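You operate a simulated robot arm through the tools that you are given. There is no shell and no other tool. Be economical: measure what you need, move in short steps, check, and stop when the job is done.

You are at the controls of a simulated robot arm. One attempt, no reset.

## Task
Put the red tin on the green board. Open the side bench drawer, put the brass nut from the inside of the side bench drawer on the cream mould, then shut the drawer. Press the red radio button to switch it on. Take the grey rounded tile on the inside of the brown tray and put it away on the door end of the plank table. Put the long corner slab from the inside of the brown tray on the wide shelf under the plank table. Take the pale scrap on the far end of the plank table and put it away on the end of the mill bench. Put the yellow brush on the far end of the plank table away on the left end of the long bench. Any order will do. Set down upright: red tin.

The check looks at the end state, three seconds after you hand in, the way a careful person would. Anything else that was tipped, shoved, dropped, spilled or broken makes it a failure.

## Robot
A 7-joint arm with a two-finger gripper on a trunk, on a base that drives. Base frame: it is fixed to the floor where the robot stands at the start and does not move with it; the origin is under the middle of the robot, x ahead of it, y to its left, z up. Lengths are in mm, angles in degrees, forces in N, time in s.
With the tool pointing down near the work surface it reaches from about 260 to 740 mm from the robot's upright axis, wherever it stands. Its first joint turns from -166.0 to 166.0 degrees. Places, roughly: brass nut (5x4x3 cm) [-800, -600, 800]; cream mould [-5250, 1000, 750]; door end of the plank table [-4000, -2600, 700]; end of the mill bench (17x29 cm) [160, -2760, 720]; green board (15x15x3 cm) [-600, -300, 900]; grey rounded tile (9x2x2 cm) [-3600, -600, 800]; left end of the long bench [-5400, 1400, 900]; long corner slab (17x10x3 cm) [-3700, -400, 900]; pale scrap (6x4x2 cm) [-4000, 100, 700]; red radio button [-2200, -800, 600]; red tin (8x8x9 cm) [500, 100, 900]; side bench drawer [-800, -500, 800]; wide shelf under the plank table [-4000, -2200, 300]; yellow brush (3x3x10 cm) [-4200, 100, 800]. Payload 1.71 kg.
The TCP is the grasp point between the finger pads, 20 mm short of the fingertips. In the tool frame z runs along the fingers and y along their closing line. Largest opening 96 mm; the body of the gripper starts 113 mm behind the TCP.
Orientation is that of the tool frame in the base frame, as a unit quaternion [w, x, y, z]. With the fingers straight down and closing along the base's y, the tool's x points along the base's -x, its y along +y and its z along -z.

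## Interface
- The arm moves only by the tool move_arm. Its arguments are lists of equal length, an entry for each row: "fingers": the closure, from 0 (fully open) to 1 (shut); "delta_pos": the shift along the tool's x, y, z in cm, a list of three; "turn": the turn, a rotation vector about the tool's x, y, z in degrees, a list of three. In form: {"fingers": [fingers, ...], "delta_pos": [[tx, ty, tz], ...], "turn": [[ax, ay, az], ...]}. A call has 1 to 20 rows; each row shifts and turns the commanded pose from where the row before left it, along the tool's axes as they then stand. Rows are played at 5 a second. More than 50 mm and 8.6 degrees between two rows, or a gripper value outside its range, and nothing of the call is played. Where a pose cannot be reached the arm comes as near as it can. A force on the tool above 40 N (or 10 N above the force at the start of the call, whichever is more), or a blocked arm, ends the call early, and 0.2 s more pass. Each finger travels about 153 mm/s and halts on what it meets, pressing with about 26 N; the grip force reading is that of the motor and also rises with nothing between the fingers. The clock runs only during rows and for 0.2 s after the last one: add rows that do not move to give the fingers time. It gives the time, the measured TCP pose, the force on the tool (base axes), the opening and the grip force at its end, in the units of the frame above (readings bear some noise), with the torque about the TCP (base axes, N m) and any sound that the robot's microphone picked up, and new pictures: "show" is both (left out), scene, wrist or none.
- Cameras (640 x 400 px; columns grow to the right, rows downward): "scene" is now at [-79.3, 92, 1676.4]; the picture's right is [-0.99, -0.13, -0.02], its down [-0.11, 0.87, -0.48] and it looks along [0.08, -0.48, -0.88] (base axes); focal length 251 px, centre (320, 200). "wrist" rides on the gripper at [66, 14, -145] in the tool frame; the picture's right is [-0.21, 0.98, 0.00], its down [-0.88, -0.18, -0.44] and it looks along [-0.44, -0.09, 0.90] (tool axes); focal length 275 px, centre (320, 200). There is no depth. A picture from a camera that has moved, and an enlarged one, comes with that camera's place and axes in the base frame and with its lens.
- slide_trunk(by): slides the trunk up (or, below 0, down) by that many mm; the arm and the scene camera ride with it, the base frame stays. It gives what a move gives, with no picture.
- roll_base(legs): drives the robot by 1 to 6 legs, each [ahead, turn to the left] in mm and degrees, along the robot's own axes; the way and the turn of a leg run together, so that a leg with both is an arc; at most 1500 mm and 180 degrees a leg. The arm and the cameras ride along, it lands a little off, and it stops where it bumps. It gives what a move gives, and a new picture of the scene camera.
- pan_tilt(pan, tilt): turns the head with the scene camera to pan (to the left, within 155 degrees either way) and tilt (down, from -29 to 69), counted from straight ahead of the robot. It gives what a move gives, and a new picture of the scene camera.
- close_up(camera, box): a new picture of the part [left, top, right, bottom] of that camera's present view, enlarged. It takes no simulated time.
- close_job(): hands the job in; it is judged then, once.

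Work in short steps. Places have to be worked out from the pictures, the camera data and where the tool is seen: move nearer, look again, correct. Check each grasp and each placing, and mend what went wrong. You have 217 turns and 260 pictures in all, those below and enlarged ones among them. Open the gripper and draw the arm clear of the work before you hand the job in, unless the task says otherwise; then end with one line.

The tools are called as name(argument=value, ...) on one line, values as JSON. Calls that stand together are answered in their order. move_arm: Moves the arm, as the interface text tells. Its arguments: {"type":"object","properties":{"fingers":{"type":"array","items":{"type":"number"}},"delta_pos":{"type":"array","items":{"type":"array","items":{"type":"number"}}},"turn":{"type":"array","items":{"type":"array","items":{"type":"number"}}},"show":{"type":"string","enum":["both","scene","wrist","none"]}},"required":["fingers","delta_pos","turn"]} The other tools are called the same way: slide_trunk (by) slides the trunk up or down; roll_base (legs) drives the base; pan_tilt (pan, tilt) turns the head that bears the scene camera; close_up (camera, box) takes an enlarged picture of a part of a camera's view; close_job () hands the job in.

At the start:

```text
time: 0.0
tool_pos: [-260.0, -342.7, 1173.6]
tcp_rot: [0.0, 0.0, 1.0, -0.001]
contact_force: [-0.6, 0.2, -0.5]
wrist_torque: [-0.02, 0.0, 0.0]
opening: 96.1
finger_force: 0.1
trunk travel left (down, up): [-300.0, 86.0]
robot x, y, heading: [-0.3, -1.5, 0.1]
head pan, tilt: [-82.4, 61.2]
```

scene: 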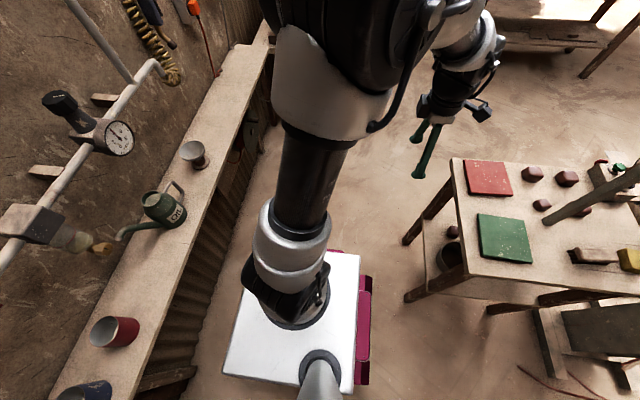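
wrist: 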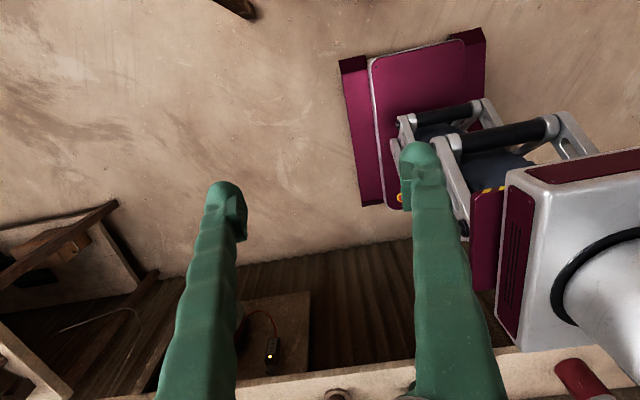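

The tin appears at about [500,148]. I'll turn the head to look at it straight ahead.

pan_tilt(pan=10, tilt=50)

pan_tilt(pan=-145, tilt=45)

```text
time: 1.7
tool_pos: [-242.7, -342.0, 1177.8]
tcp_rot: [-0.009, 0.0, 1.0, -0.001]
contact_force: [-0.5, -0.4, 0.5]
wrist_torque: [0.0, 0.0, 0.02]
opening: 95.8
finger_force: 0.1
trunk travel left (down, up): [-300.0, 86.0]
robot x, y, heading: [1.4, -0.6, -0.2]
head pan, tilt: [10.0, 50.0]
camera scene: at [-12.4, 169.9, 1691.5], right [0.17, -0.98, 0.0], down [-0.74, -0.13, -0.66], along [0.65, 0.11, -0.76], focal length 251 px, centre (320, 200)
```

scene: 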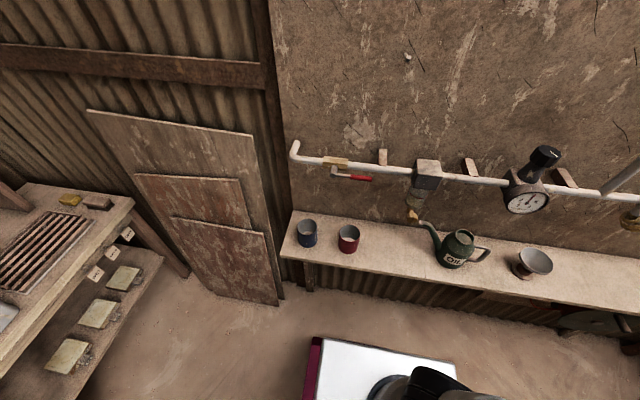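

```text
time: 4.1
tool_pos: [-242.4, -341.0, 1177.1]
tcp_rot: [-0.007, 0.0, 1.0, -0.001]
contact_force: [-0.4, 0.7, -0.6]
wrist_torque: [-0.02, 0.01, 0.02]
opening: 96.1
finger_force: 0.0
trunk travel left (down, up): [-300.0, 86.0]
robot x, y, heading: [-2.2, 0.2, -0.2]
head pan, tilt: [-145.0, 45.0]
camera scene: at [-154.9, 110.0, 1696.1], right [-0.57, 0.82, -0.01], down [0.59, 0.41, -0.7], along [-0.57, -0.41, -0.72], focal length 251 px, centre (320, 200)
```

scene: 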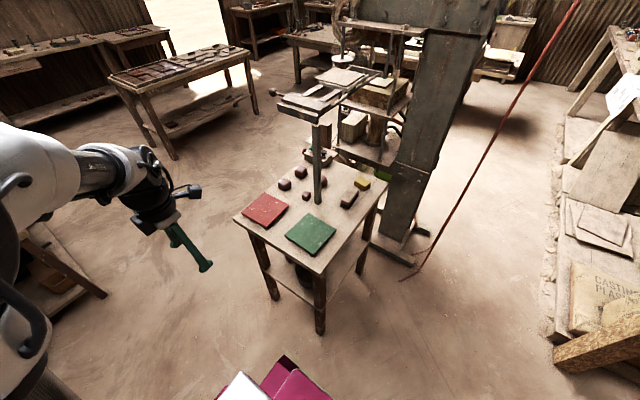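

The red tin is an open cup at about [500,148]. I'll swing the arm round on a circle about the robot axis, with the tool yaw turning along.

move_arm(fingers=[0, 0, 0, 0, 0, 0, 0, 0, 0, 0, 0, 0, 0, 0, 0, 0, 0, 0, 0, 0], delta_pos=[[-4.15, -2.59, 0], [-4.15, -2.59, 0], [-4.15, -2.59, 0], [-4.15, -2.59, 0], [-4.15, -2.59, 0], [-4.15, -2.59, 0], [-4.15, -2.59, 0], [-4.15, -2.59, 0], [-4.15, -2.59, 0], [-4.15, -2.59, 0], [-4.15, -2.59, 0], [-4.15, -2.59, 0], [-4.15, -2.59, 0], [-4.15, -2.59, 0], [-4.15, -2.59, 0], [-4.15, -2.59, 0], [-4.15, -2.59, 0], [-4.15, -2.59, 0], [-4.15, -2.59, 0], [-4.15, -2.59, 0]], turn=[[0, 0, -6.7], [0, 0, -6.7], [0, 0, -6.7], [0, 0, -6.7], [0, 0, -6.7], [0, 0, -6.7], [0, 0, -6.7], [0, 0, -6.7], [0, 0, -6.7], [0, 0, -6.7], [0, 0, -6.7], [0, 0, -6.7], [0, 0, -6.7], [0, 0, -6.7], [0, 0, -6.7], [0, 0, -6.7], [0, 0, -6.7], [0, 0, -6.7], [0, 0, -6.7], [0, 0, -6.7]], show="wrist")

```text
time: 8.3
tool_pos: [419.3, 63.6, 1163.3]
tcp_rot: [0.005, 0.921, -0.39, -0.01]
contact_force: [0.9, -0.2, 0.1]
wrist_torque: [0.01, 0.08, 0.0]
opening: 95.9
finger_force: 0.0
trunk travel left (down, up): [-300.0, 86.0]
robot x, y, heading: [-1.9, -1.2, -0.2]
head pan, tilt: [-145.0, 45.0]
camera wrist: at [458.8, 8.4, 1307.2], right [-0.85, -0.53, 0.02], down [-0.47, 0.76, 0.45], along [-0.26, 0.37, -0.89], focal length 275 px, centre (320, 200)
```

wrist: 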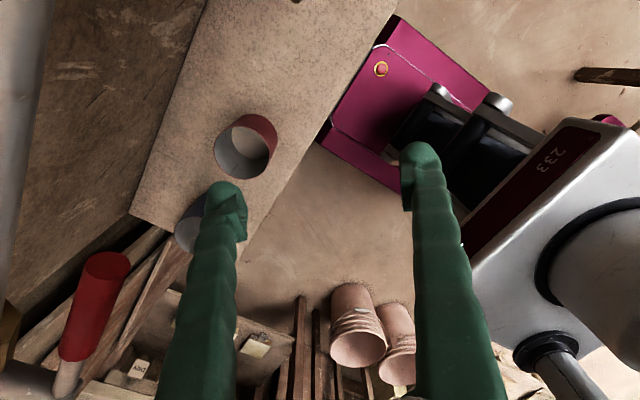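

Zoom on the cup to find its rim.

close_up(camera="wrist", box=[160, 80, 320, 280])

```text
2.00 times, centred on (240, 180) of wrist
camera zoom: at [458.8, 8.4, 1307.2], right [-0.85, -0.53, 0.02], down [-0.47, 0.76, 0.45], along [-0.26, 0.37, -0.89], focal length 551 px, centre (480, 240)
```

zoom: 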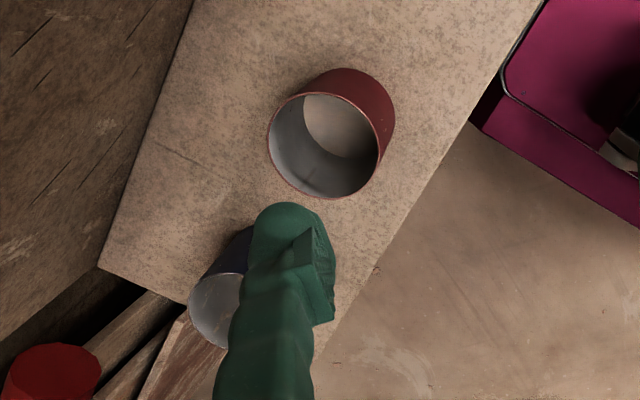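

Rim near [485,152], height uncertain. I'll go above it and partway down, then look again.

move_arm(fingers=[0, 0, 0, 0, 0], delta_pos=[[-0.43, -2.7, 2.5], [-0.43, -2.7, 2.5], [-0.43, -2.7, 2.5], [-0.43, -2.7, 2.5], [0, 0, 0]], turn=[[0, 0, 0], [0, 0, 0], [0, 0, 0], [0, 0, 0], [0, 0, 0]], show="wrist")

pan_tilt(pan=12, tilt=50)

```text
time: 9.2
tool_pos: [437.0, 128.7, 1101.1]
tcp_rot: [0.005, 0.92, -0.393, 0.005]
contact_force: [0.8, 1.5, -0.1]
wrist_torque: [-0.08, 0.04, 0.03]
opening: 95.7
finger_force: 0.1
trunk travel left (down, up): [-300.0, 86.0]
robot x, y, heading: [-3.5, -1.2, 0.2]
head pan, tilt: [-145.0, 45.0]
stopped in row 4: the force on the tool passed its limit at 81 N (the readings are from after the stop); the commanded pose is now the measured one
camera wrist: at [471.3, 74.1, 1245.9], right [-0.85, -0.53, 0.0], down [-0.48, 0.77, 0.43], along [-0.23, 0.37, -0.9], focal length 275 px, centre (320, 200)
```

wrist: 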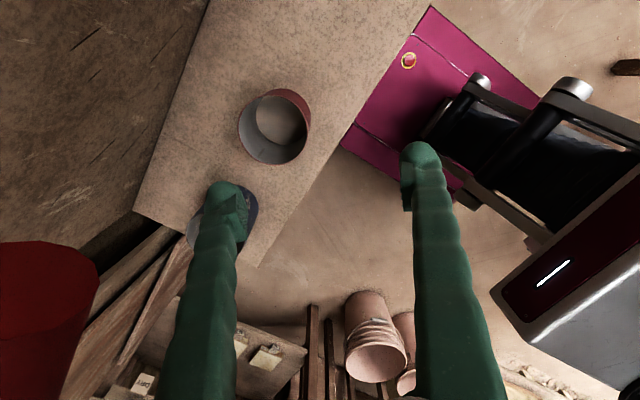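

```text
time: 11.6
tool_pos: [450.9, 126.5, 1095.0]
tcp_rot: [0.006, 0.919, -0.393, 0.0]
contact_force: [-0.5, -1.1, 1.9]
wrist_torque: [0.11, -0.14, -0.04]
opening: 95.9
finger_force: 0.0
trunk travel left (down, up): [-300.0, 86.0]
robot x, y, heading: [2.8, 1.2, -0.1]
head pan, tilt: [12.0, 50.0]
camera scene: at [43.1, 172.6, 1691.0], right [0.21, -0.98, 0.0], down [-0.76, -0.16, -0.63], along [0.62, 0.13, -0.78], focal length 251 px, centre (320, 200)
```

scene: 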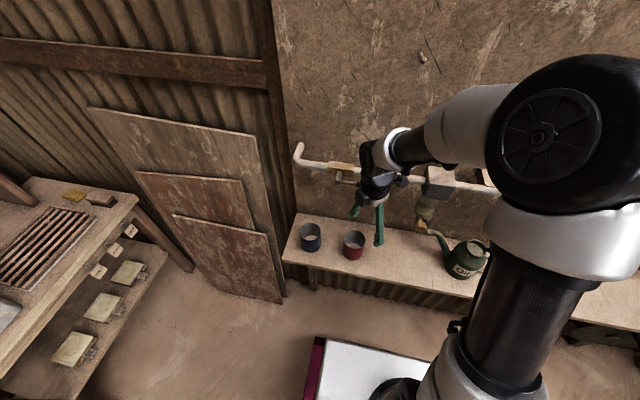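

Something was bumped at hand height, likely the pipe or its red lever. Looking closer.

close_up(camera="scene", box=[270, 100, 510, 290])

```text
2.11 times, centred on (390, 195) of scene
camera zoom: at [43.1, 172.6, 1691.0], right [0.21, -0.98, 0.0], down [-0.76, -0.16, -0.63], along [0.62, 0.13, -0.78], focal length 529 px, centre (173, 210)
```

zoom: 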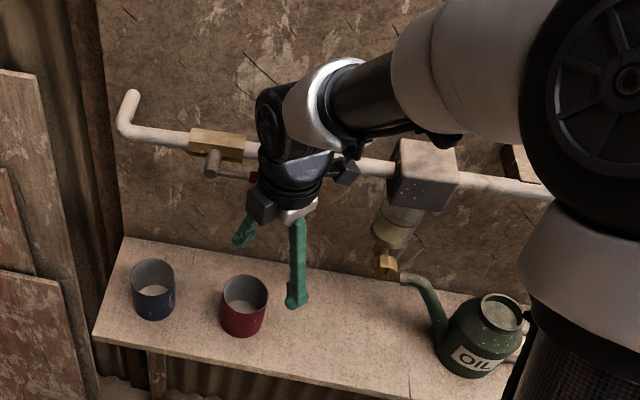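

The red valve lever at about [496,141,1210] hangs right above the tin, so I must come in tilted from below it. First back off and yaw so that closing is tangential.

move_arm(fingers=[0, 0, 0, 0, 0, 0, 0, 0, 0, 0, 0, 0], delta_pos=[[-1.9, 3.76, 0], [-1.9, 3.76, 0], [-1.9, 3.76, 0], [0, 0, 0], [0, 0, 0], [0, 0, 0], [0, 0, 0], [0, 0, 0], [0, 0, 0], [0, 0, 0], [0, 0, 0], [0, 0, 0]], turn=[[0, 0, 0], [0, 0, 0], [0, 0, 0], [0, 0, -7.9], [0, 0, -7.9], [0, 0, -7.9], [0, 0, -7.9], [0, 0, -7.9], [0, 0, -7.9], [0, 0, -7.9], [0, 0, -7.9], [0, 0, 0]], show="scene")

```text
time: 14.2
tool_pos: [330.3, 89.6, 1095.6]
tcp_rot: [0.005, 0.989, 0.146, -0.004]
contact_force: [0.7, 0.3, 0.8]
wrist_torque: [-0.01, 0.01, -0.03]
opening: 95.7
finger_force: 0.0
trunk travel left (down, up): [-300.0, 86.0]
robot x, y, heading: [3.9, -0.3, -0.3]
head pan, tilt: [12.0, 50.0]
camera scene: at [43.4, 172.7, 1691.0], right [0.21, -0.98, 0.0], down [-0.76, -0.16, -0.63], along [0.62, 0.13, -0.78], focal length 251 px, centre (320, 200)
```

scene: 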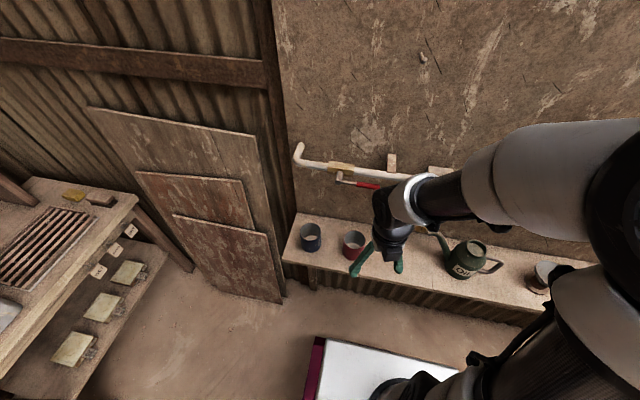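

The rim triangulates to about [484,150,957]. Now tilt 45° outward about the closing axis while lowering a bit.

move_arm(fingers=[0, 0, 0, 0, 0, 0, 0], delta_pos=[[0.66, 0, 0.9], [0.54, 0, 0.98], [0.4, 0, 1.04], [0.26, 0, 1.08], [0.12, 0, 1.11], [-0.02, 0, 1.12], [0, 0, 0]], turn=[[0, 7.5, 0], [0, 7.5, 0], [0, 7.5, 0], [0, 7.5, 0], [0, 7.5, 0], [0, 7.5, 0], [0, 0, 0]], show="both")

```text
time: 15.8
tool_pos: [460.5, 124.7, 1065.2]
tcp_rot: [-0.051, 0.932, 0.134, 0.334]
contact_force: [-0.4, 0.2, 0.0]
wrist_torque: [0.05, 0.01, 0.03]
opening: 96.0
finger_force: 0.1
out of reach, approached as far as the arm can: row 3, 4, 5, 6
trunk travel left (down, up): [-300.0, 86.0]
robot x, y, heading: [-4.5, 1.8, -0.1]
head pan, tilt: [12.0, 50.0]
camera scene: at [43.9, 169.9, 1691.3], right [0.21, -0.98, -0.01], down [-0.76, -0.16, -0.63], along [0.62, 0.13, -0.78], focal length 251 px, centre (320, 200)
camera wrist: at [425.5, 100.6, 1218.5], right [0.13, -0.98, -0.14], down [-0.97, -0.09, -0.21], along [0.2, 0.16, -0.97], focal length 275 px, centre (320, 200)
```

scene: 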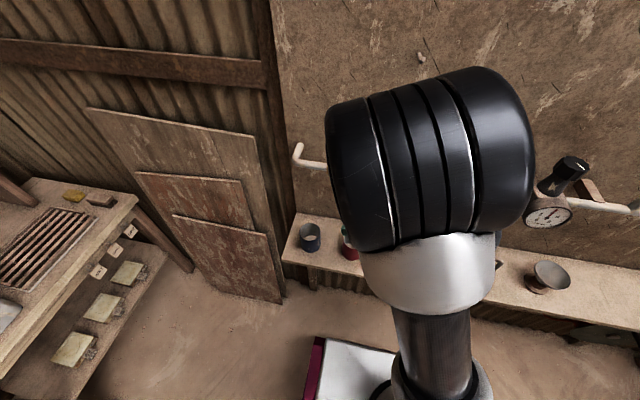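
wrist: 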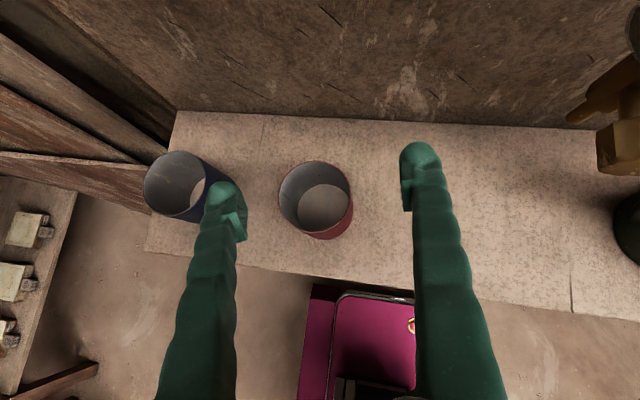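

The arm is too folded for this tilt, so I'll back the base up 120 mm for more room.

roll_base(legs=[[-120, 0]])

```text
time: 17.1
tool_pos: [323.6, 127.2, 1065.7]
tcp_rot: [-0.049, 0.932, 0.134, 0.334]
contact_force: [-0.1, 0.4, -1.4]
wrist_torque: [-0.02, -0.02, -0.01]
opening: 96.1
finger_force: 0.1
trunk travel left (down, up): [-300.0, 86.0]
robot x, y, heading: [-121.2, -0.3, -0.3]
head pan, tilt: [12.0, 50.0]
camera scene: at [-136.2, 173.2, 1691.5], right [0.21, -0.98, 0.0], down [-0.74, -0.16, -0.66], along [0.64, 0.13, -0.75], focal length 251 px, centre (320, 200)
```

scene: 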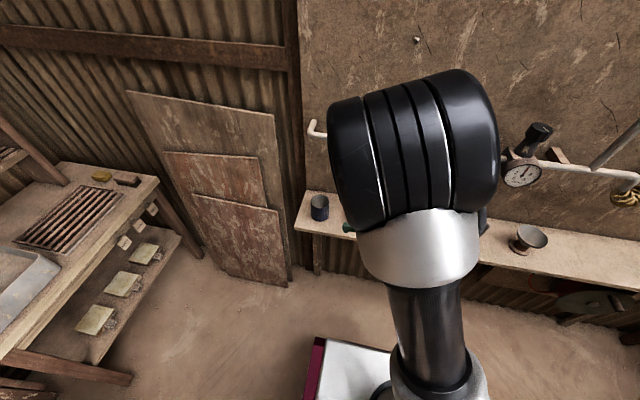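

Now go to a pre-grasp point about 110 mm back along the tool axis and check.

move_arm(fingers=[0, 0, 0, 0], delta_pos=[[1.08, 0.79, 3.43], [1.08, 0.79, 3.43], [1.08, 0.79, 3.43], [0, 0, 0]], turn=[[0, 0, 0], [0, 0, 0], [0, 0, 0], [0, 0, 0]], show="wrist")

```text
time: 18.1
tool_pos: [438.3, 128.4, 995.5]
tcp_rot: [-0.051, 0.936, 0.133, 0.323]
contact_force: [0.5, -0.3, -0.2]
wrist_torque: [0.01, 0.0, 0.01]
opening: 96.3
finger_force: 0.2
trunk travel left (down, up): [-300.0, 86.0]
robot x, y, heading: [-120.1, -0.3, 0.2]
head pan, tilt: [12.0, 50.0]
camera wrist: at [406.8, 104.9, 1150.4], right [0.12, -0.98, -0.14], down [-0.98, -0.09, -0.19], along [0.17, 0.16, -0.97], focal length 275 px, centre (320, 200)
```

wrist: 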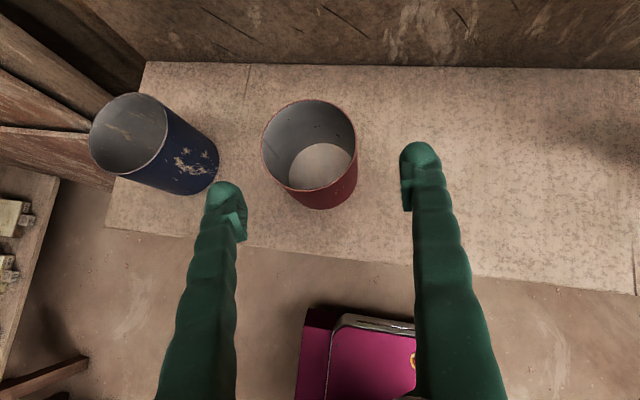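

Rim centre now reads about [481,150]. Centre laterally and slide in along the tool axis.

move_arm(fingers=[0, 0, 0, 0], delta_pos=[[-1.2, -0.78, 1.3], [0, 0, 2.6], [0, 0, 2.7], [0, 0, 2.7]], turn=[[0, 0, 0], [0, 0, 0], [0, 0, 0], [0, 0, 0]], show="wrist")

```text
time: 19.1
tool_pos: [480.0, 149.8, 917.3]
tcp_rot: [-0.05, 0.935, 0.133, 0.324]
contact_force: [-0.1, 0.3, -0.2]
wrist_torque: [0.0, 0.01, -0.02]
opening: 95.9
finger_force: 0.1
trunk travel left (down, up): [-300.0, 86.0]
robot x, y, heading: [-116.9, 0.3, 0.2]
head pan, tilt: [12.0, 50.0]
camera wrist: at [448.8, 126.5, 1070.8], right [0.12, -0.98, -0.14], down [-0.98, -0.09, -0.19], along [0.18, 0.15, -0.97], focal length 275 px, centre (320, 200)
```

wrist: 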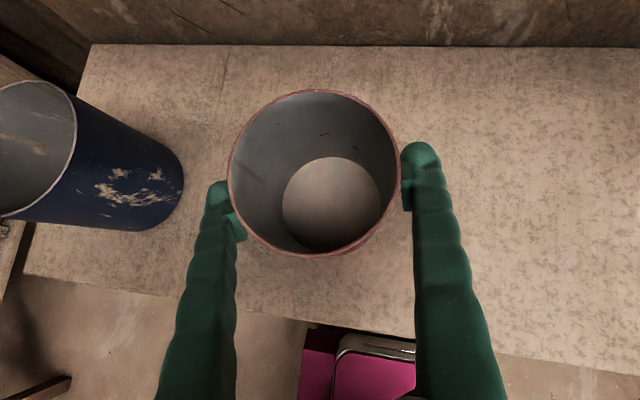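

Fingers straddle the tin well; close.

move_arm(fingers=[0.5, 1, 1, 1], delta_pos=[[0, 0, 0], [0, 0, 0], [0, 0, 0], [0, 0, 0]], turn=[[0, 0, 0], [0, 0, 0], [0, 0, 0], [0, 0, 0]], show="wrist")

```text
time: 20.1
tool_pos: [480.0, 149.5, 917.1]
tcp_rot: [-0.051, 0.935, 0.134, 0.324]
contact_force: [1.0, 0.7, 2.6]
wrist_torque: [-0.05, -0.04, -0.01]
opening: 77.8
finger_force: 25.7
trunk travel left (down, up): [-300.0, 86.0]
robot x, y, heading: [-121.6, 0.6, -0.1]
head pan, tilt: [12.0, 50.0]
camera wrist: at [448.0, 126.4, 1071.7], right [0.12, -0.98, -0.14], down [-0.98, -0.09, -0.19], along [0.18, 0.16, -0.97], focal length 275 px, centre (320, 200)
```

wrist: 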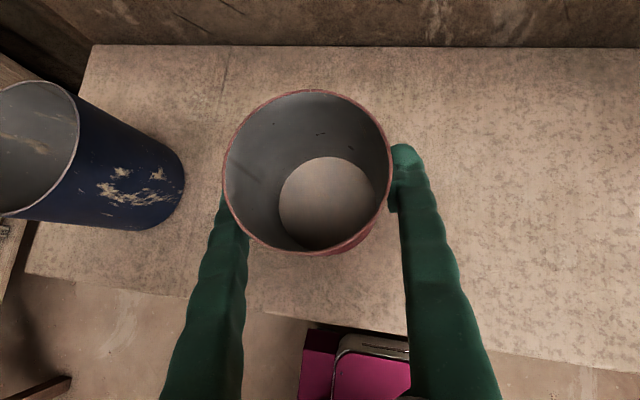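

Gripped at 77.8 mm. Lift 40 mm and draw back 150 mm.

move_arm(fingers=[1, 1, 1, 1, 1, 1], delta_pos=[[1.24, 0, -1.58], [1.24, 0, -1.58], [-2.95, 0, -2.3], [-2.95, 0, -2.3], [-2.95, 0, -2.3], [-2.95, 0, -2.3]], turn=[[0, 0, 0], [0, 0, 0], [0, 0, 0], [0, 0, 0], [0, 0, 0], [0, 0, 0]], show="wrist")

pan_tilt(pan=-140, tilt=50)

```text
time: 21.5
tool_pos: [336.8, 109.3, 952.9]
tcp_rot: [-0.052, 0.934, 0.136, 0.326]
contact_force: [0.2, -0.2, 0.3]
wrist_torque: [0.02, -0.02, 0.03]
opening: 73.6
finger_force: 26.3
trunk travel left (down, up): [-300.0, 86.0]
robot x, y, heading: [-120.8, 2.4, -0.2]
head pan, tilt: [12.0, 50.0]
camera wrist: at [304.9, 84.9, 1107.0], right [0.12, -0.98, -0.14], down [-0.98, -0.1, -0.2], along [0.18, 0.16, -0.97], focal length 275 px, centre (320, 200)
```

wrist: 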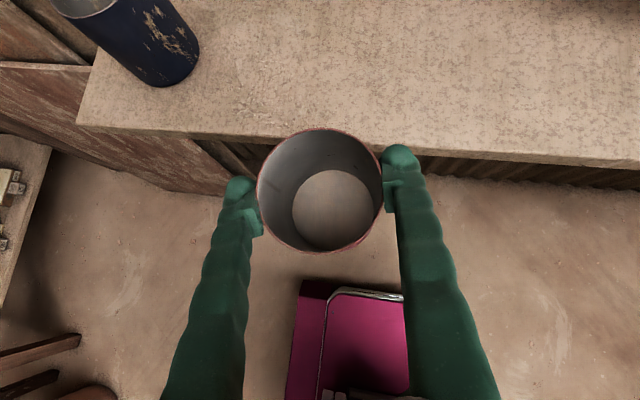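

```text
time: 23.8
tool_pos: [337.2, 108.6, 953.9]
tcp_rot: [-0.05, 0.935, 0.134, 0.325]
contact_force: [-0.3, 0.6, -0.3]
wrist_torque: [0.0, 0.0, 0.0]
opening: 73.4
finger_force: 25.8
trunk travel left (down, up): [-300.0, 86.0]
robot x, y, heading: [-121.8, -0.6, -0.1]
head pan, tilt: [-140.0, 50.0]
camera scene: at [-211.0, 107.5, 1693.2], right [-0.64, 0.77, 0.01], down [0.58, 0.49, -0.65], along [-0.51, -0.41, -0.76], focal length 251 px, centre (320, 200)
```

scene: 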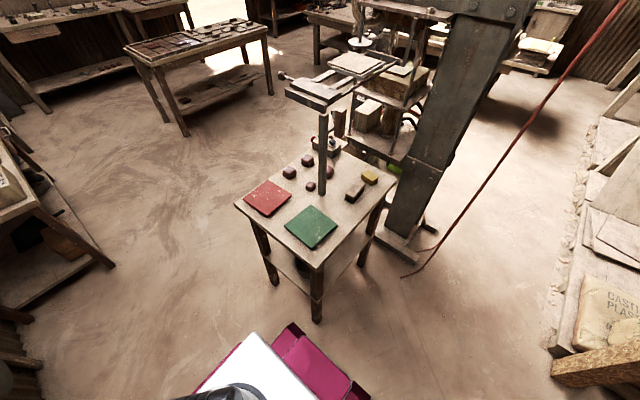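

The opening shrank and the tin looks lower in the grip; zoom to check whether it's slipping.

close_up(camera="wrist", box=[200, 90, 440, 280])

```text
2.11 times, centred on (320, 185) of wrist
camera zoom: at [305.0, 84.5, 1107.4], right [0.12, -0.98, -0.14], down [-0.98, -0.1, -0.19], along [0.18, 0.16, -0.97], focal length 580 px, centre (320, 232)
```

zoom: 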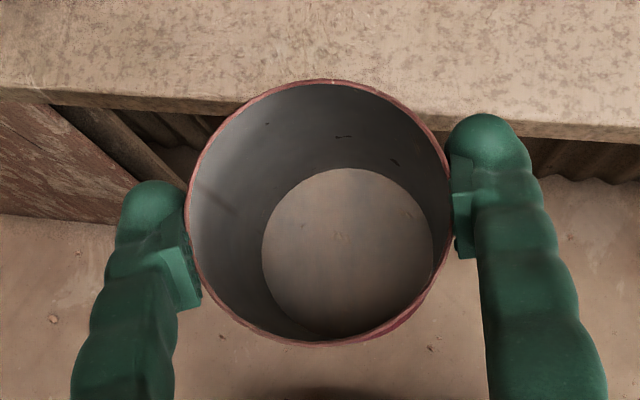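

It appears held near its lip. I'll look from the head camera to see how it hangs.

pan_tilt(pan=15, tilt=55)

```text
time: 26.2
tool_pos: [337.5, 109.3, 953.0]
tcp_rot: [-0.051, 0.935, 0.135, 0.325]
contact_force: [0.7, 0.4, -0.6]
wrist_torque: [0.01, -0.01, 0.0]
opening: 73.3
finger_force: 25.6
trunk travel left (down, up): [-300.0, 86.0]
robot x, y, heading: [-121.2, 4.0, 0.1]
head pan, tilt: [15.0, 55.0]
camera scene: at [-82.3, 175.5, 1684.6], right [0.26, -0.97, 0.0], down [-0.8, -0.21, -0.56], along [0.54, 0.15, -0.83], focal length 251 px, centre (320, 200)
```

scene: 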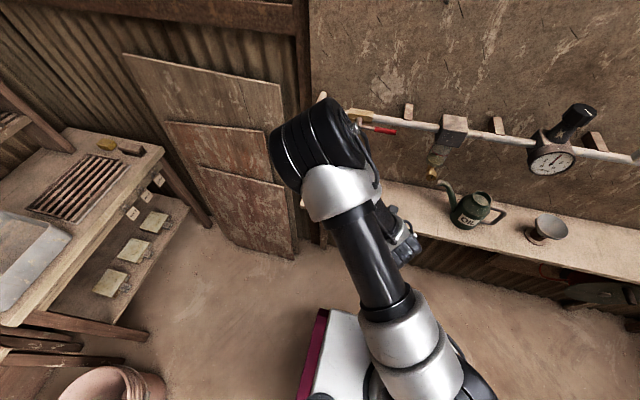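

The tin hangs steady but lip-high. I'll test with a slow small lift and see whether it follows.

move_arm(fingers=[1, 1, 1, 1, 1, 1, 1, 1], delta_pos=[[0.19, 0, -0.24], [0.19, 0, -0.24], [0.25, 0, -0.32], [0.25, 0, -0.32], [0.25, 0, -0.32], [0.25, 0, -0.32], [0.19, 0, -0.24], [0, 0, 0]], turn=[[0, 0, 0], [0, 0, 0], [0, 0, 0], [0, 0, 0], [0, 0, 0], [0, 0, 0], [0, 0, 0], [0, 0, 0]], show="wrist")

```text
time: 28.0
tool_pos: [343.1, 110.2, 982.3]
tcp_rot: [-0.051, 0.934, 0.136, 0.327]
contact_force: [0.2, 0.0, -0.5]
wrist_torque: [0.01, 0.0, -0.01]
opening: 73.3
finger_force: 26.0
trunk travel left (down, up): [-300.0, 86.0]
robot x, y, heading: [-123.0, 0.7, 0.1]
head pan, tilt: [15.0, 55.0]
camera wrist: at [309.9, 86.0, 1136.1], right [0.13, -0.98, -0.14], down [-0.97, -0.1, -0.2], along [0.18, 0.16, -0.97], focal length 275 px, centre (320, 200)
```

wrist: 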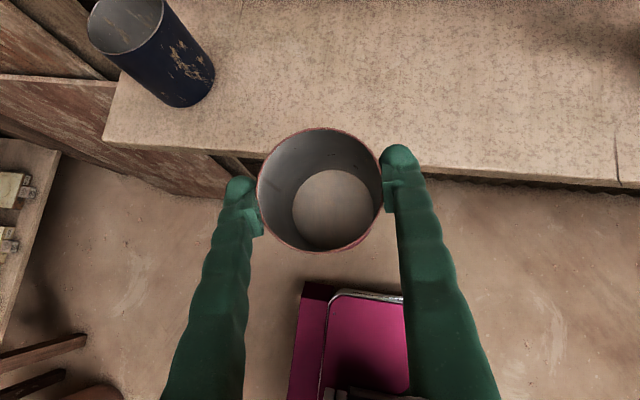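

It follows firmly. Raise another 60 mm, then begin a gentle swing to the right.

move_arm(fingers=[1, 1, 1, 1, 1, 1, 1, 1, 1, 1, 1, 1, 1, 1, 1, 1, 1, 1, 1], delta_pos=[[0.31, 0, -0.39], [0.94, 0, -1.17], [1.25, 0, -1.56], [0.94, 0, -1.17], [0.31, 0, -0.39], [-0.07, 0.93, -0.06], [-0.14, 1.86, -0.12], [-0.21, 2.8, -0.17], [-0.28, 3.73, -0.23], [-0.28, 3.73, -0.23], [-0.28, 3.73, -0.23], [-0.28, 3.73, -0.23], [-0.28, 3.73, -0.23], [-0.28, 3.73, -0.23], [-0.28, 3.73, -0.23], [-0.28, 3.73, -0.23], [-0.21, 2.8, -0.17], [-0.14, 1.86, -0.12], [-0.07, 0.93, -0.06]], turn=[[0, 0, 0], [0, 0, 0], [0, 0, 0], [0, 0, 0], [0, 0, 0], [-0.7, 0.01, 0.88], [-1.4, 0.02, 1.76], [-2.1, 0.02, 2.64], [-2.81, 0.03, 3.52], [-2.81, 0.03, 3.52], [-2.81, 0.03, 3.52], [-2.81, 0.03, 3.52], [-2.81, 0.03, 3.52], [-2.81, 0.03, 3.52], [-2.81, 0.03, 3.52], [-2.81, 0.03, 3.52], [-2.1, 0.02, 2.64], [-1.4, 0.02, 1.76], [-0.7, 0.01, 0.88]], show="wrist")

```text
time: 32.0
tool_pos: [259.1, -280.7, 1038.7]
tcp_rot: [0.092, 0.904, -0.271, 0.316]
contact_force: [-0.5, -0.3, -0.1]
wrist_torque: [-0.03, -0.02, -0.01]
opening: 73.1
finger_force: 26.0
out of reach, approached as far as the arm can: row 8
trunk travel left (down, up): [-300.0, 86.0]
robot x, y, heading: [-121.2, -2.5, -0.3]
head pan, tilt: [15.0, 55.0]
camera wrist: at [219.7, -272.1, 1193.8], right [-0.67, -0.73, -0.13], down [-0.7, 0.68, -0.19], along [0.23, -0.04, -0.97], focal length 275 px, centre (320, 200)
```

wrist: 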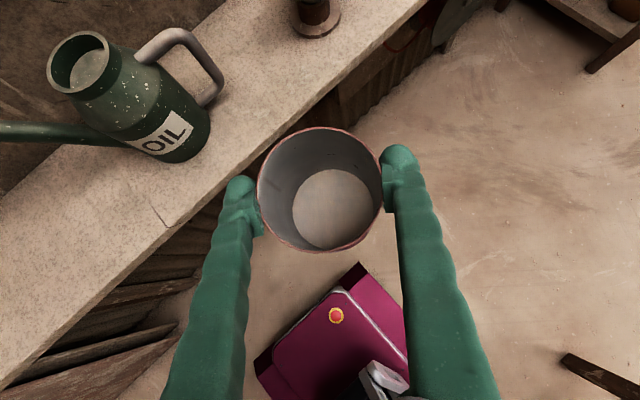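

Tin stable in grip. Continue swinging ~76°.

move_arm(fingers=[1, 1, 1, 1, 1, 1, 1, 1, 1, 1, 1, 1, 1, 1, 1, 1, 1, 1, 1, 1], delta_pos=[[-0.07, 0.93, -0.06], [-0.14, 1.86, -0.12], [-0.21, 2.8, -0.17], [-0.28, 3.73, -0.23], [-0.28, 3.73, -0.23], [-0.28, 3.73, -0.23], [-0.28, 3.73, -0.23], [-0.28, 3.73, -0.23], [-0.28, 3.73, -0.23], [-0.28, 3.73, -0.23], [-0.28, 3.73, -0.23], [-0.28, 3.73, -0.23], [-0.28, 3.73, -0.23], [-0.28, 3.73, -0.23], [-0.28, 3.73, -0.23], [-0.28, 3.73, -0.23], [-0.28, 3.73, -0.23], [-0.21, 2.8, -0.17], [-0.14, 1.86, -0.12], [-0.07, 0.93, -0.06]], turn=[[-0.7, 0.01, 0.88], [-1.4, 0.02, 1.76], [-2.1, 0.02, 2.64], [-2.81, 0.03, 3.52], [-2.81, 0.03, 3.52], [-2.81, 0.03, 3.52], [-2.81, 0.03, 3.52], [-2.81, 0.03, 3.52], [-2.81, 0.03, 3.52], [-2.81, 0.03, 3.52], [-2.81, 0.03, 3.52], [-2.81, 0.03, 3.52], [-2.81, 0.03, 3.52], [-2.81, 0.03, 3.52], [-2.81, 0.03, 3.52], [-2.81, 0.03, 3.52], [-2.81, 0.03, 3.52], [-2.1, 0.02, 2.64], [-1.4, 0.02, 1.76], [-0.7, 0.01, 0.88]], show="none")

pan_tilt(pan=-145, tilt=55)

```text
time: 36.2
tool_pos: [-311.8, -436.1, 1039.3]
tcp_rot: [-0.27, -0.543, 0.772, -0.192]
contact_force: [-0.4, 0.0, -0.2]
wrist_torque: [0.0, -0.03, 0.0]
opening: 72.8
finger_force: 25.9
trunk travel left (down, up): [-300.0, 86.0]
robot x, y, heading: [-118.2, 4.0, -0.0]
head pan, tilt: [15.0, 55.0]
```

```text
time: 38.7
tool_pos: [-311.5, -437.2, 1039.9]
tcp_rot: [-0.271, -0.543, 0.771, -0.191]
contact_force: [0.6, -0.3, -0.3]
wrist_torque: [-0.04, 0.01, -0.03]
opening: 72.8
finger_force: 26.3
trunk travel left (down, up): [-300.0, 86.0]
robot x, y, heading: [-119.1, -1.5, -0.2]
head pan, tilt: [-145.0, 55.0]
camera scene: at [-211.5, 115.5, 1686.7], right [-0.57, 0.82, 0.01], down [0.66, 0.47, -0.58], along [-0.48, -0.33, -0.81], focal length 251 px, centre (320, 200)
```

scene: 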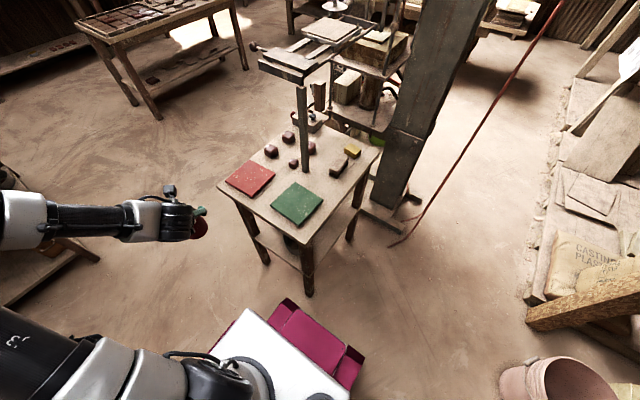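

Board centre at about [-625,-276,885]. Swing the last ~36°.

move_arm(fingers=[1, 1, 1, 1, 1, 1, 1, 1, 1, 1, 1, 1], delta_pos=[[-0.07, 0.93, -0.06], [-0.14, 1.86, -0.12], [-0.21, 2.8, -0.17], [-0.28, 3.73, -0.23], [-0.28, 3.73, -0.23], [-0.28, 3.73, -0.23], [-0.28, 3.73, -0.23], [-0.28, 3.73, -0.23], [-0.21, 2.8, -0.17], [-0.14, 1.86, -0.12], [-0.07, 0.93, -0.06], [0, 0, 0]], turn=[[-0.7, 0.01, 0.88], [-1.4, 0.02, 1.76], [-2.1, 0.02, 2.64], [-2.81, 0.03, 3.52], [-2.81, 0.03, 3.52], [-2.81, 0.03, 3.52], [-2.81, 0.03, 3.52], [-2.81, 0.03, 3.52], [-2.1, 0.02, 2.64], [-1.4, 0.02, 1.76], [-0.7, 0.01, 0.88], [0, 0, 0]], show="both")

```text
time: 41.3
tool_pos: [-533.4, -242.4, 1039.1]
tcp_rot: [-0.317, -0.278, 0.901, -0.1]
contact_force: [-0.3, 0.3, -0.8]
wrist_torque: [-0.02, 0.02, -0.01]
opening: 72.2
finger_force: 26.0
trunk travel left (down, up): [-300.0, 86.0]
robot x, y, heading: [-121.9, 2.9, -0.1]
head pan, tilt: [-145.0, 55.0]
camera scene: at [-251.7, 115.5, 1684.0], right [-0.57, 0.82, 0.0], down [0.68, 0.47, -0.57], along [-0.46, -0.33, -0.82], focal length 251 px, centre (320, 200)
camera wrist: at [-508.6, -207.5, 1193.6], right [-0.42, 0.9, -0.13], down [0.9, 0.39, -0.2], along [-0.13, -0.21, -0.97], focal length 275 px, centre (320, 200)
```

scene: 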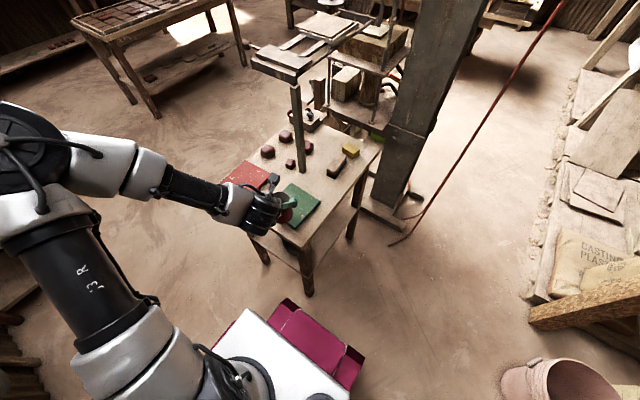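
wrist: 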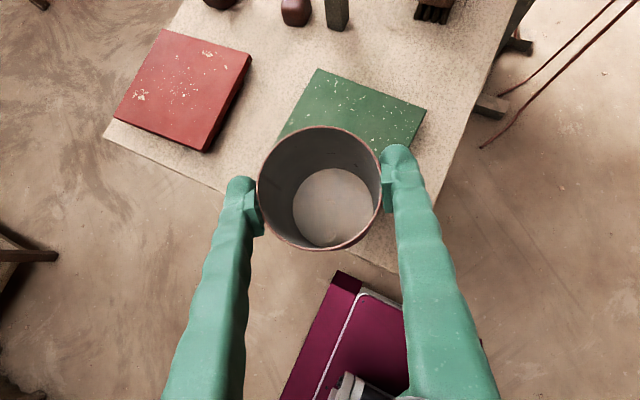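

Tin is close to the board; shift over the centre of the board at about [-632,-277].

move_arm(fingers=[1, 1, 1, 1, 1, 1], delta_pos=[[0.94, 0.34, 0.755], [1.88, 0.68, 1.51], [1.88, 0.68, 1.51], [1.88, 0.68, 1.51], [0.94, 0.34, 0.755], [0, 0, 0]], turn=[[0, 0, 0], [0, 0, 0], [0, 0, 0], [0, 0, 0], [0, 0, 0], [0, 0, 0]], show="both")

```text
time: 42.7
tool_pos: [-631.7, -275.4, 1038.2]
tcp_rot: [-0.317, -0.277, 0.902, -0.1]
contact_force: [-0.7, 0.3, -0.3]
wrist_torque: [0.01, -0.02, -0.02]
opening: 72.7
finger_force: 26.1
trunk travel left (down, up): [-300.0, 86.0]
robot x, y, heading: [-121.7, 1.2, -0.1]
head pan, tilt: [-145.0, 55.0]
camera scene: at [-266.7, 115.5, 1682.8], right [-0.57, 0.82, -0.01], down [0.68, 0.47, -0.56], along [-0.46, -0.33, -0.83], focal length 251 px, centre (320, 200)
camera wrist: at [-606.7, -239.8, 1191.3], right [-0.42, 0.9, -0.13], down [0.9, 0.39, -0.2], along [-0.13, -0.2, -0.97], focal length 275 px, centre (320, 200)
```

scene: 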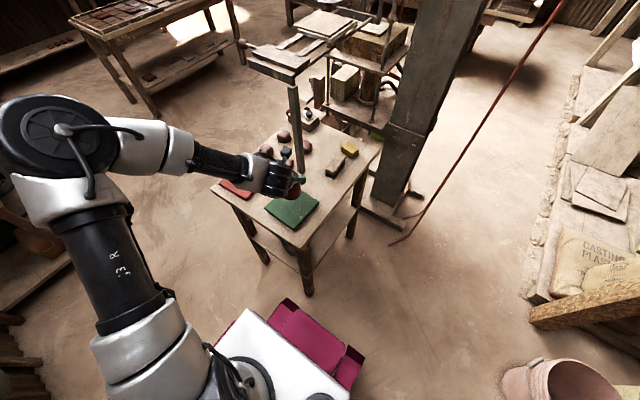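
wrist: 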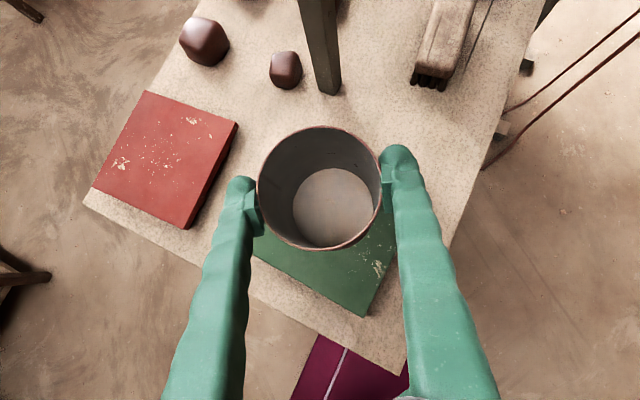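

Tin is ~17 mm past the board centre; shift back and lower 35 mm.

move_arm(fingers=[1, 1, 1, 1, 1, 1, 1], delta_pos=[[-0.6, -0.22, -0.48], [-0.6, -0.22, -0.48], [-0.31, 0, 0.39], [-0.63, 0, 0.78], [-0.63, 0, 0.78], [-0.63, 0, 0.78], [0, 0, 0]], turn=[[0, 0, 0], [0, 0, 0], [0, 0, 0], [0, 0, 0], [0, 0, 0], [0, 0, 0], [0, 0, 0]], show="wrist")

```text
time: 44.3
tool_pos: [-615.3, -269.1, 1002.8]
tcp_rot: [-0.316, -0.277, 0.902, -0.101]
contact_force: [0.2, -0.4, -0.4]
wrist_torque: [0.0, 0.02, 0.01]
opening: 72.4
finger_force: 25.8
trunk travel left (down, up): [-300.0, 86.0]
robot x, y, heading: [-117.5, 1.5, -0.1]
head pan, tilt: [-145.0, 55.0]
camera wrist: at [-591.4, -233.6, 1156.1], right [-0.42, 0.9, -0.13], down [0.9, 0.39, -0.2], along [-0.13, -0.2, -0.97], focal length 275 px, centre (320, 200)
```

wrist: 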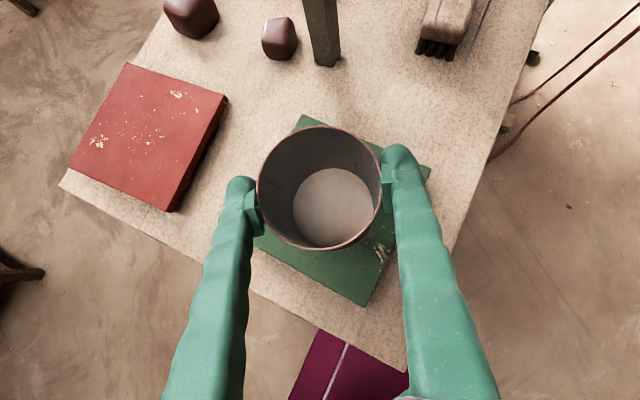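

Tin is centred on the board within ~5 mm. Lower 15 mm slowly and read force.

move_arm(fingers=[1, 1, 1, 1, 1, 1], delta_pos=[[-0.19, 0, 0.23], [-0.19, 0, 0.23], [-0.19, 0, 0.23], [-0.19, 0, 0.23], [-0.19, 0, 0.23], [0, 0, 0]], turn=[[0, 0, 0], [0, 0, 0], [0, 0, 0], [0, 0, 0], [0, 0, 0], [0, 0, 0]], show="wrist")

```text
time: 45.7
tool_pos: [-616.2, -269.4, 987.6]
tcp_rot: [-0.315, -0.278, 0.902, -0.1]
contact_force: [-0.4, 0.4, -1.7]
wrist_torque: [0.03, -0.05, 0.02]
opening: 72.4
finger_force: 25.7
trunk travel left (down, up): [-300.0, 86.0]
robot x, y, heading: [-120.4, -2.0, 0.0]
head pan, tilt: [-145.0, 55.0]
camera wrist: at [-590.5, -234.3, 1141.6], right [-0.42, 0.9, -0.13], down [0.9, 0.39, -0.2], along [-0.13, -0.2, -0.97], focal length 275 px, centre (320, 200)
```

wrist: 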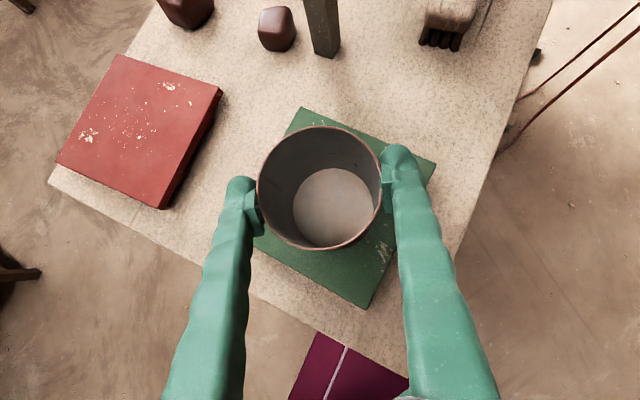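

No firm contact yet; continue down slowly.

move_arm(fingers=[1, 1, 1, 1, 1], delta_pos=[[-0.19, 0, 0.23], [-0.19, 0, 0.23], [-0.19, 0, 0.23], [-0.19, 0, 0.23], [0, 0, 0]], turn=[[0, 0, 0], [0, 0, 0], [0, 0, 0], [0, 0, 0], [0, 0, 0]], show="none")

```text
time: 46.9
tool_pos: [-615.5, -268.7, 975.4]
tcp_rot: [-0.316, -0.278, 0.902, -0.1]
contact_force: [-0.2, -0.2, -1.0]
wrist_torque: [-0.02, 0.03, 0.03]
opening: 72.3
finger_force: 25.9
trunk travel left (down, up): [-300.0, 86.0]
robot x, y, heading: [-119.9, 0.4, 0.0]
head pan, tilt: [-145.0, 55.0]
```

move_arm(fingers=[1, 1, 1, 1, 1], delta_pos=[[-0.19, 0, 0.23], [-0.19, 0, 0.23], [-0.19, 0, 0.23], [-0.19, 0, 0.23], [0, 0, 0]], turn=[[0, 0, 0], [0, 0, 0], [0, 0, 0], [0, 0, 0], [0, 0, 0]], show="wrist")

```text
time: 48.1
tool_pos: [-615.3, -268.7, 964.9]
tcp_rot: [-0.316, -0.278, 0.901, -0.101]
contact_force: [-0.3, -0.3, -0.5]
wrist_torque: [-0.01, -0.02, 0.02]
opening: 72.2
finger_force: 26.0
trunk travel left (down, up): [-300.0, 86.0]
robot x, y, heading: [-117.3, 0.3, -0.3]
head pan, tilt: [-145.0, 55.0]
camera wrist: at [-590.3, -233.7, 1118.4], right [-0.42, 0.9, -0.13], down [0.9, 0.39, -0.2], along [-0.13, -0.2, -0.97], focal length 275 px, centre (320, 200)
```

wrist: 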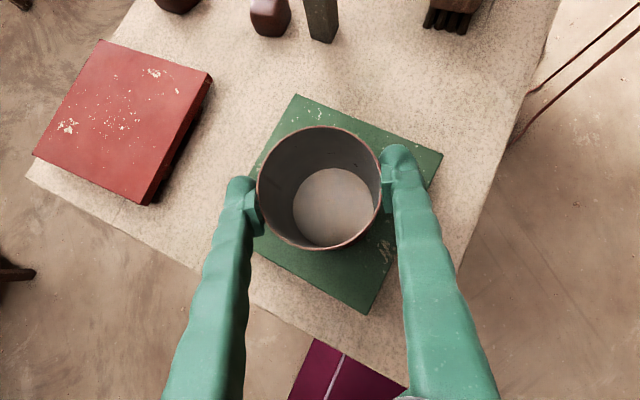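

move_arm(fingers=[1, 1, 1, 1, 1, 1], delta_pos=[[-0.13, 0, 0.16], [-0.13, 0, 0.16], [-0.13, 0, 0.16], [-0.13, 0, 0.16], [-0.13, 0, 0.16], [0, 0, 0]], turn=[[0, 0, 0], [0, 0, 0], [0, 0, 0], [0, 0, 0], [0, 0, 0], [0, 0, 0]], show="none")

```text
time: 49.5
tool_pos: [-616.3, -267.2, 955.4]
tcp_rot: [-0.318, -0.277, 0.901, -0.1]
contact_force: [-2.7, 3.6, 32.3]
wrist_torque: [0.07, -0.1, 0.01]
opening: 74.2
finger_force: 26.1
trunk travel left (down, up): [-300.0, 86.0]
robot x, y, heading: [-116.0, 1.8, -0.0]
head pan, tilt: [-145.0, 55.0]
```

Contact (32 N). Ease 2 mm up, then open.

move_arm(fingers=[1, 1, 0.2, 0, 0], delta_pos=[[0.13, 0, -0.16], [0, 0, 0], [0, 0, 0], [0, 0, 0], [0, 0, 0]], turn=[[0, 0, 0], [0, 0, 0], [0, 0, 0], [0, 0, 0], [0, 0, 0]], show="wrist")

```text
time: 50.7
tool_pos: [-615.2, -268.5, 955.3]
tcp_rot: [-0.317, -0.277, 0.902, -0.1]
contact_force: [0.3, -0.2, -0.4]
wrist_torque: [-0.01, 0.01, 0.04]
opening: 96.1
finger_force: 0.1
trunk travel left (down, up): [-300.0, 86.0]
robot x, y, heading: [-119.1, 0.2, -0.3]
head pan, tilt: [-145.0, 55.0]
camera wrist: at [-590.2, -233.7, 1109.4], right [-0.42, 0.9, -0.13], down [0.9, 0.39, -0.2], along [-0.13, -0.2, -0.97], focal length 275 px, centre (320, 200)
```

wrist: 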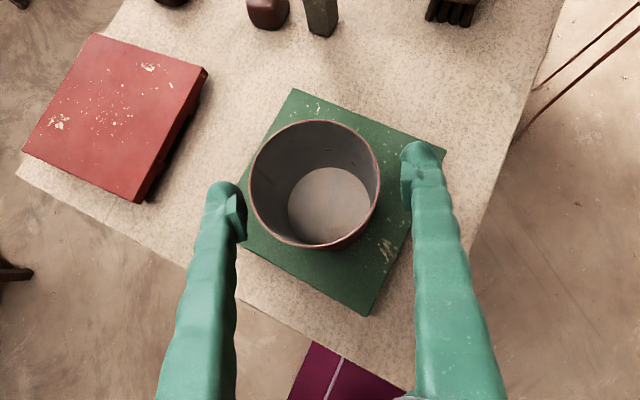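

The tin stands upright on the board. Withdraw along the tool axis and look for the drawer with the head.

move_arm(fingers=[0, 0, 0, 0, 0], delta_pos=[[0, 0, -3], [0, 0, -4], [0, 0, -4.5], [0, 0, -4.5], [0, 0, 0]], turn=[[0, 0, 0], [0, 0, 0], [0, 0, 0], [0, 0, 0], [0, 0, 0]], show="wrist")

pan_tilt(pan=-135, tilt=40)

```text
time: 51.9
tool_pos: [-531.6, -212.9, 1082.8]
tcp_rot: [-0.315, -0.278, 0.902, -0.1]
contact_force: [0.0, -0.3, 0.7]
wrist_torque: [0.02, 0.02, -0.04]
opening: 96.2
finger_force: 0.1
trunk travel left (down, up): [-300.0, 86.0]
robot x, y, heading: [-120.1, 1.0, -0.0]
head pan, tilt: [-145.0, 55.0]
camera wrist: at [-506.9, -177.5, 1235.8], right [-0.42, 0.9, -0.13], down [0.9, 0.39, -0.2], along [-0.13, -0.2, -0.97], focal length 275 px, centre (320, 200)
```

wrist: 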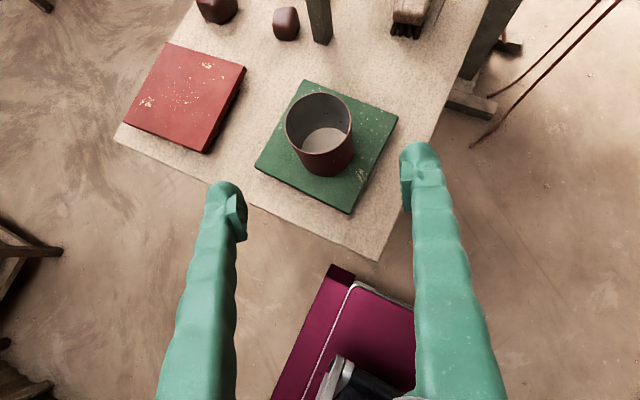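

```text
time: 52.7
tool_pos: [-531.8, -213.6, 1082.3]
tcp_rot: [-0.316, -0.278, 0.902, -0.101]
contact_force: [0.4, -0.2, 0.2]
wrist_torque: [0.0, -0.03, -0.03]
opening: 95.9
finger_force: 0.0
trunk travel left (down, up): [-300.0, 86.0]
robot x, y, heading: [-120.9, 0.4, -0.0]
head pan, tilt: [-135.0, 40.0]
camera scene: at [-268.8, 96.7, 1703.4], right [-0.71, 0.71, -0.01], down [0.47, 0.45, -0.76], along [-0.53, -0.54, -0.65], focal length 251 px, centre (320, 200)
```

scene: 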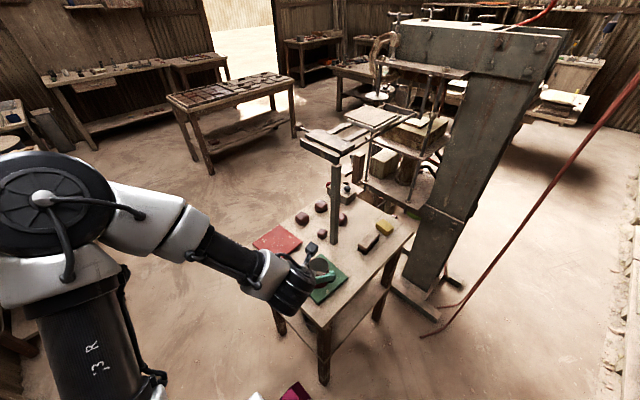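

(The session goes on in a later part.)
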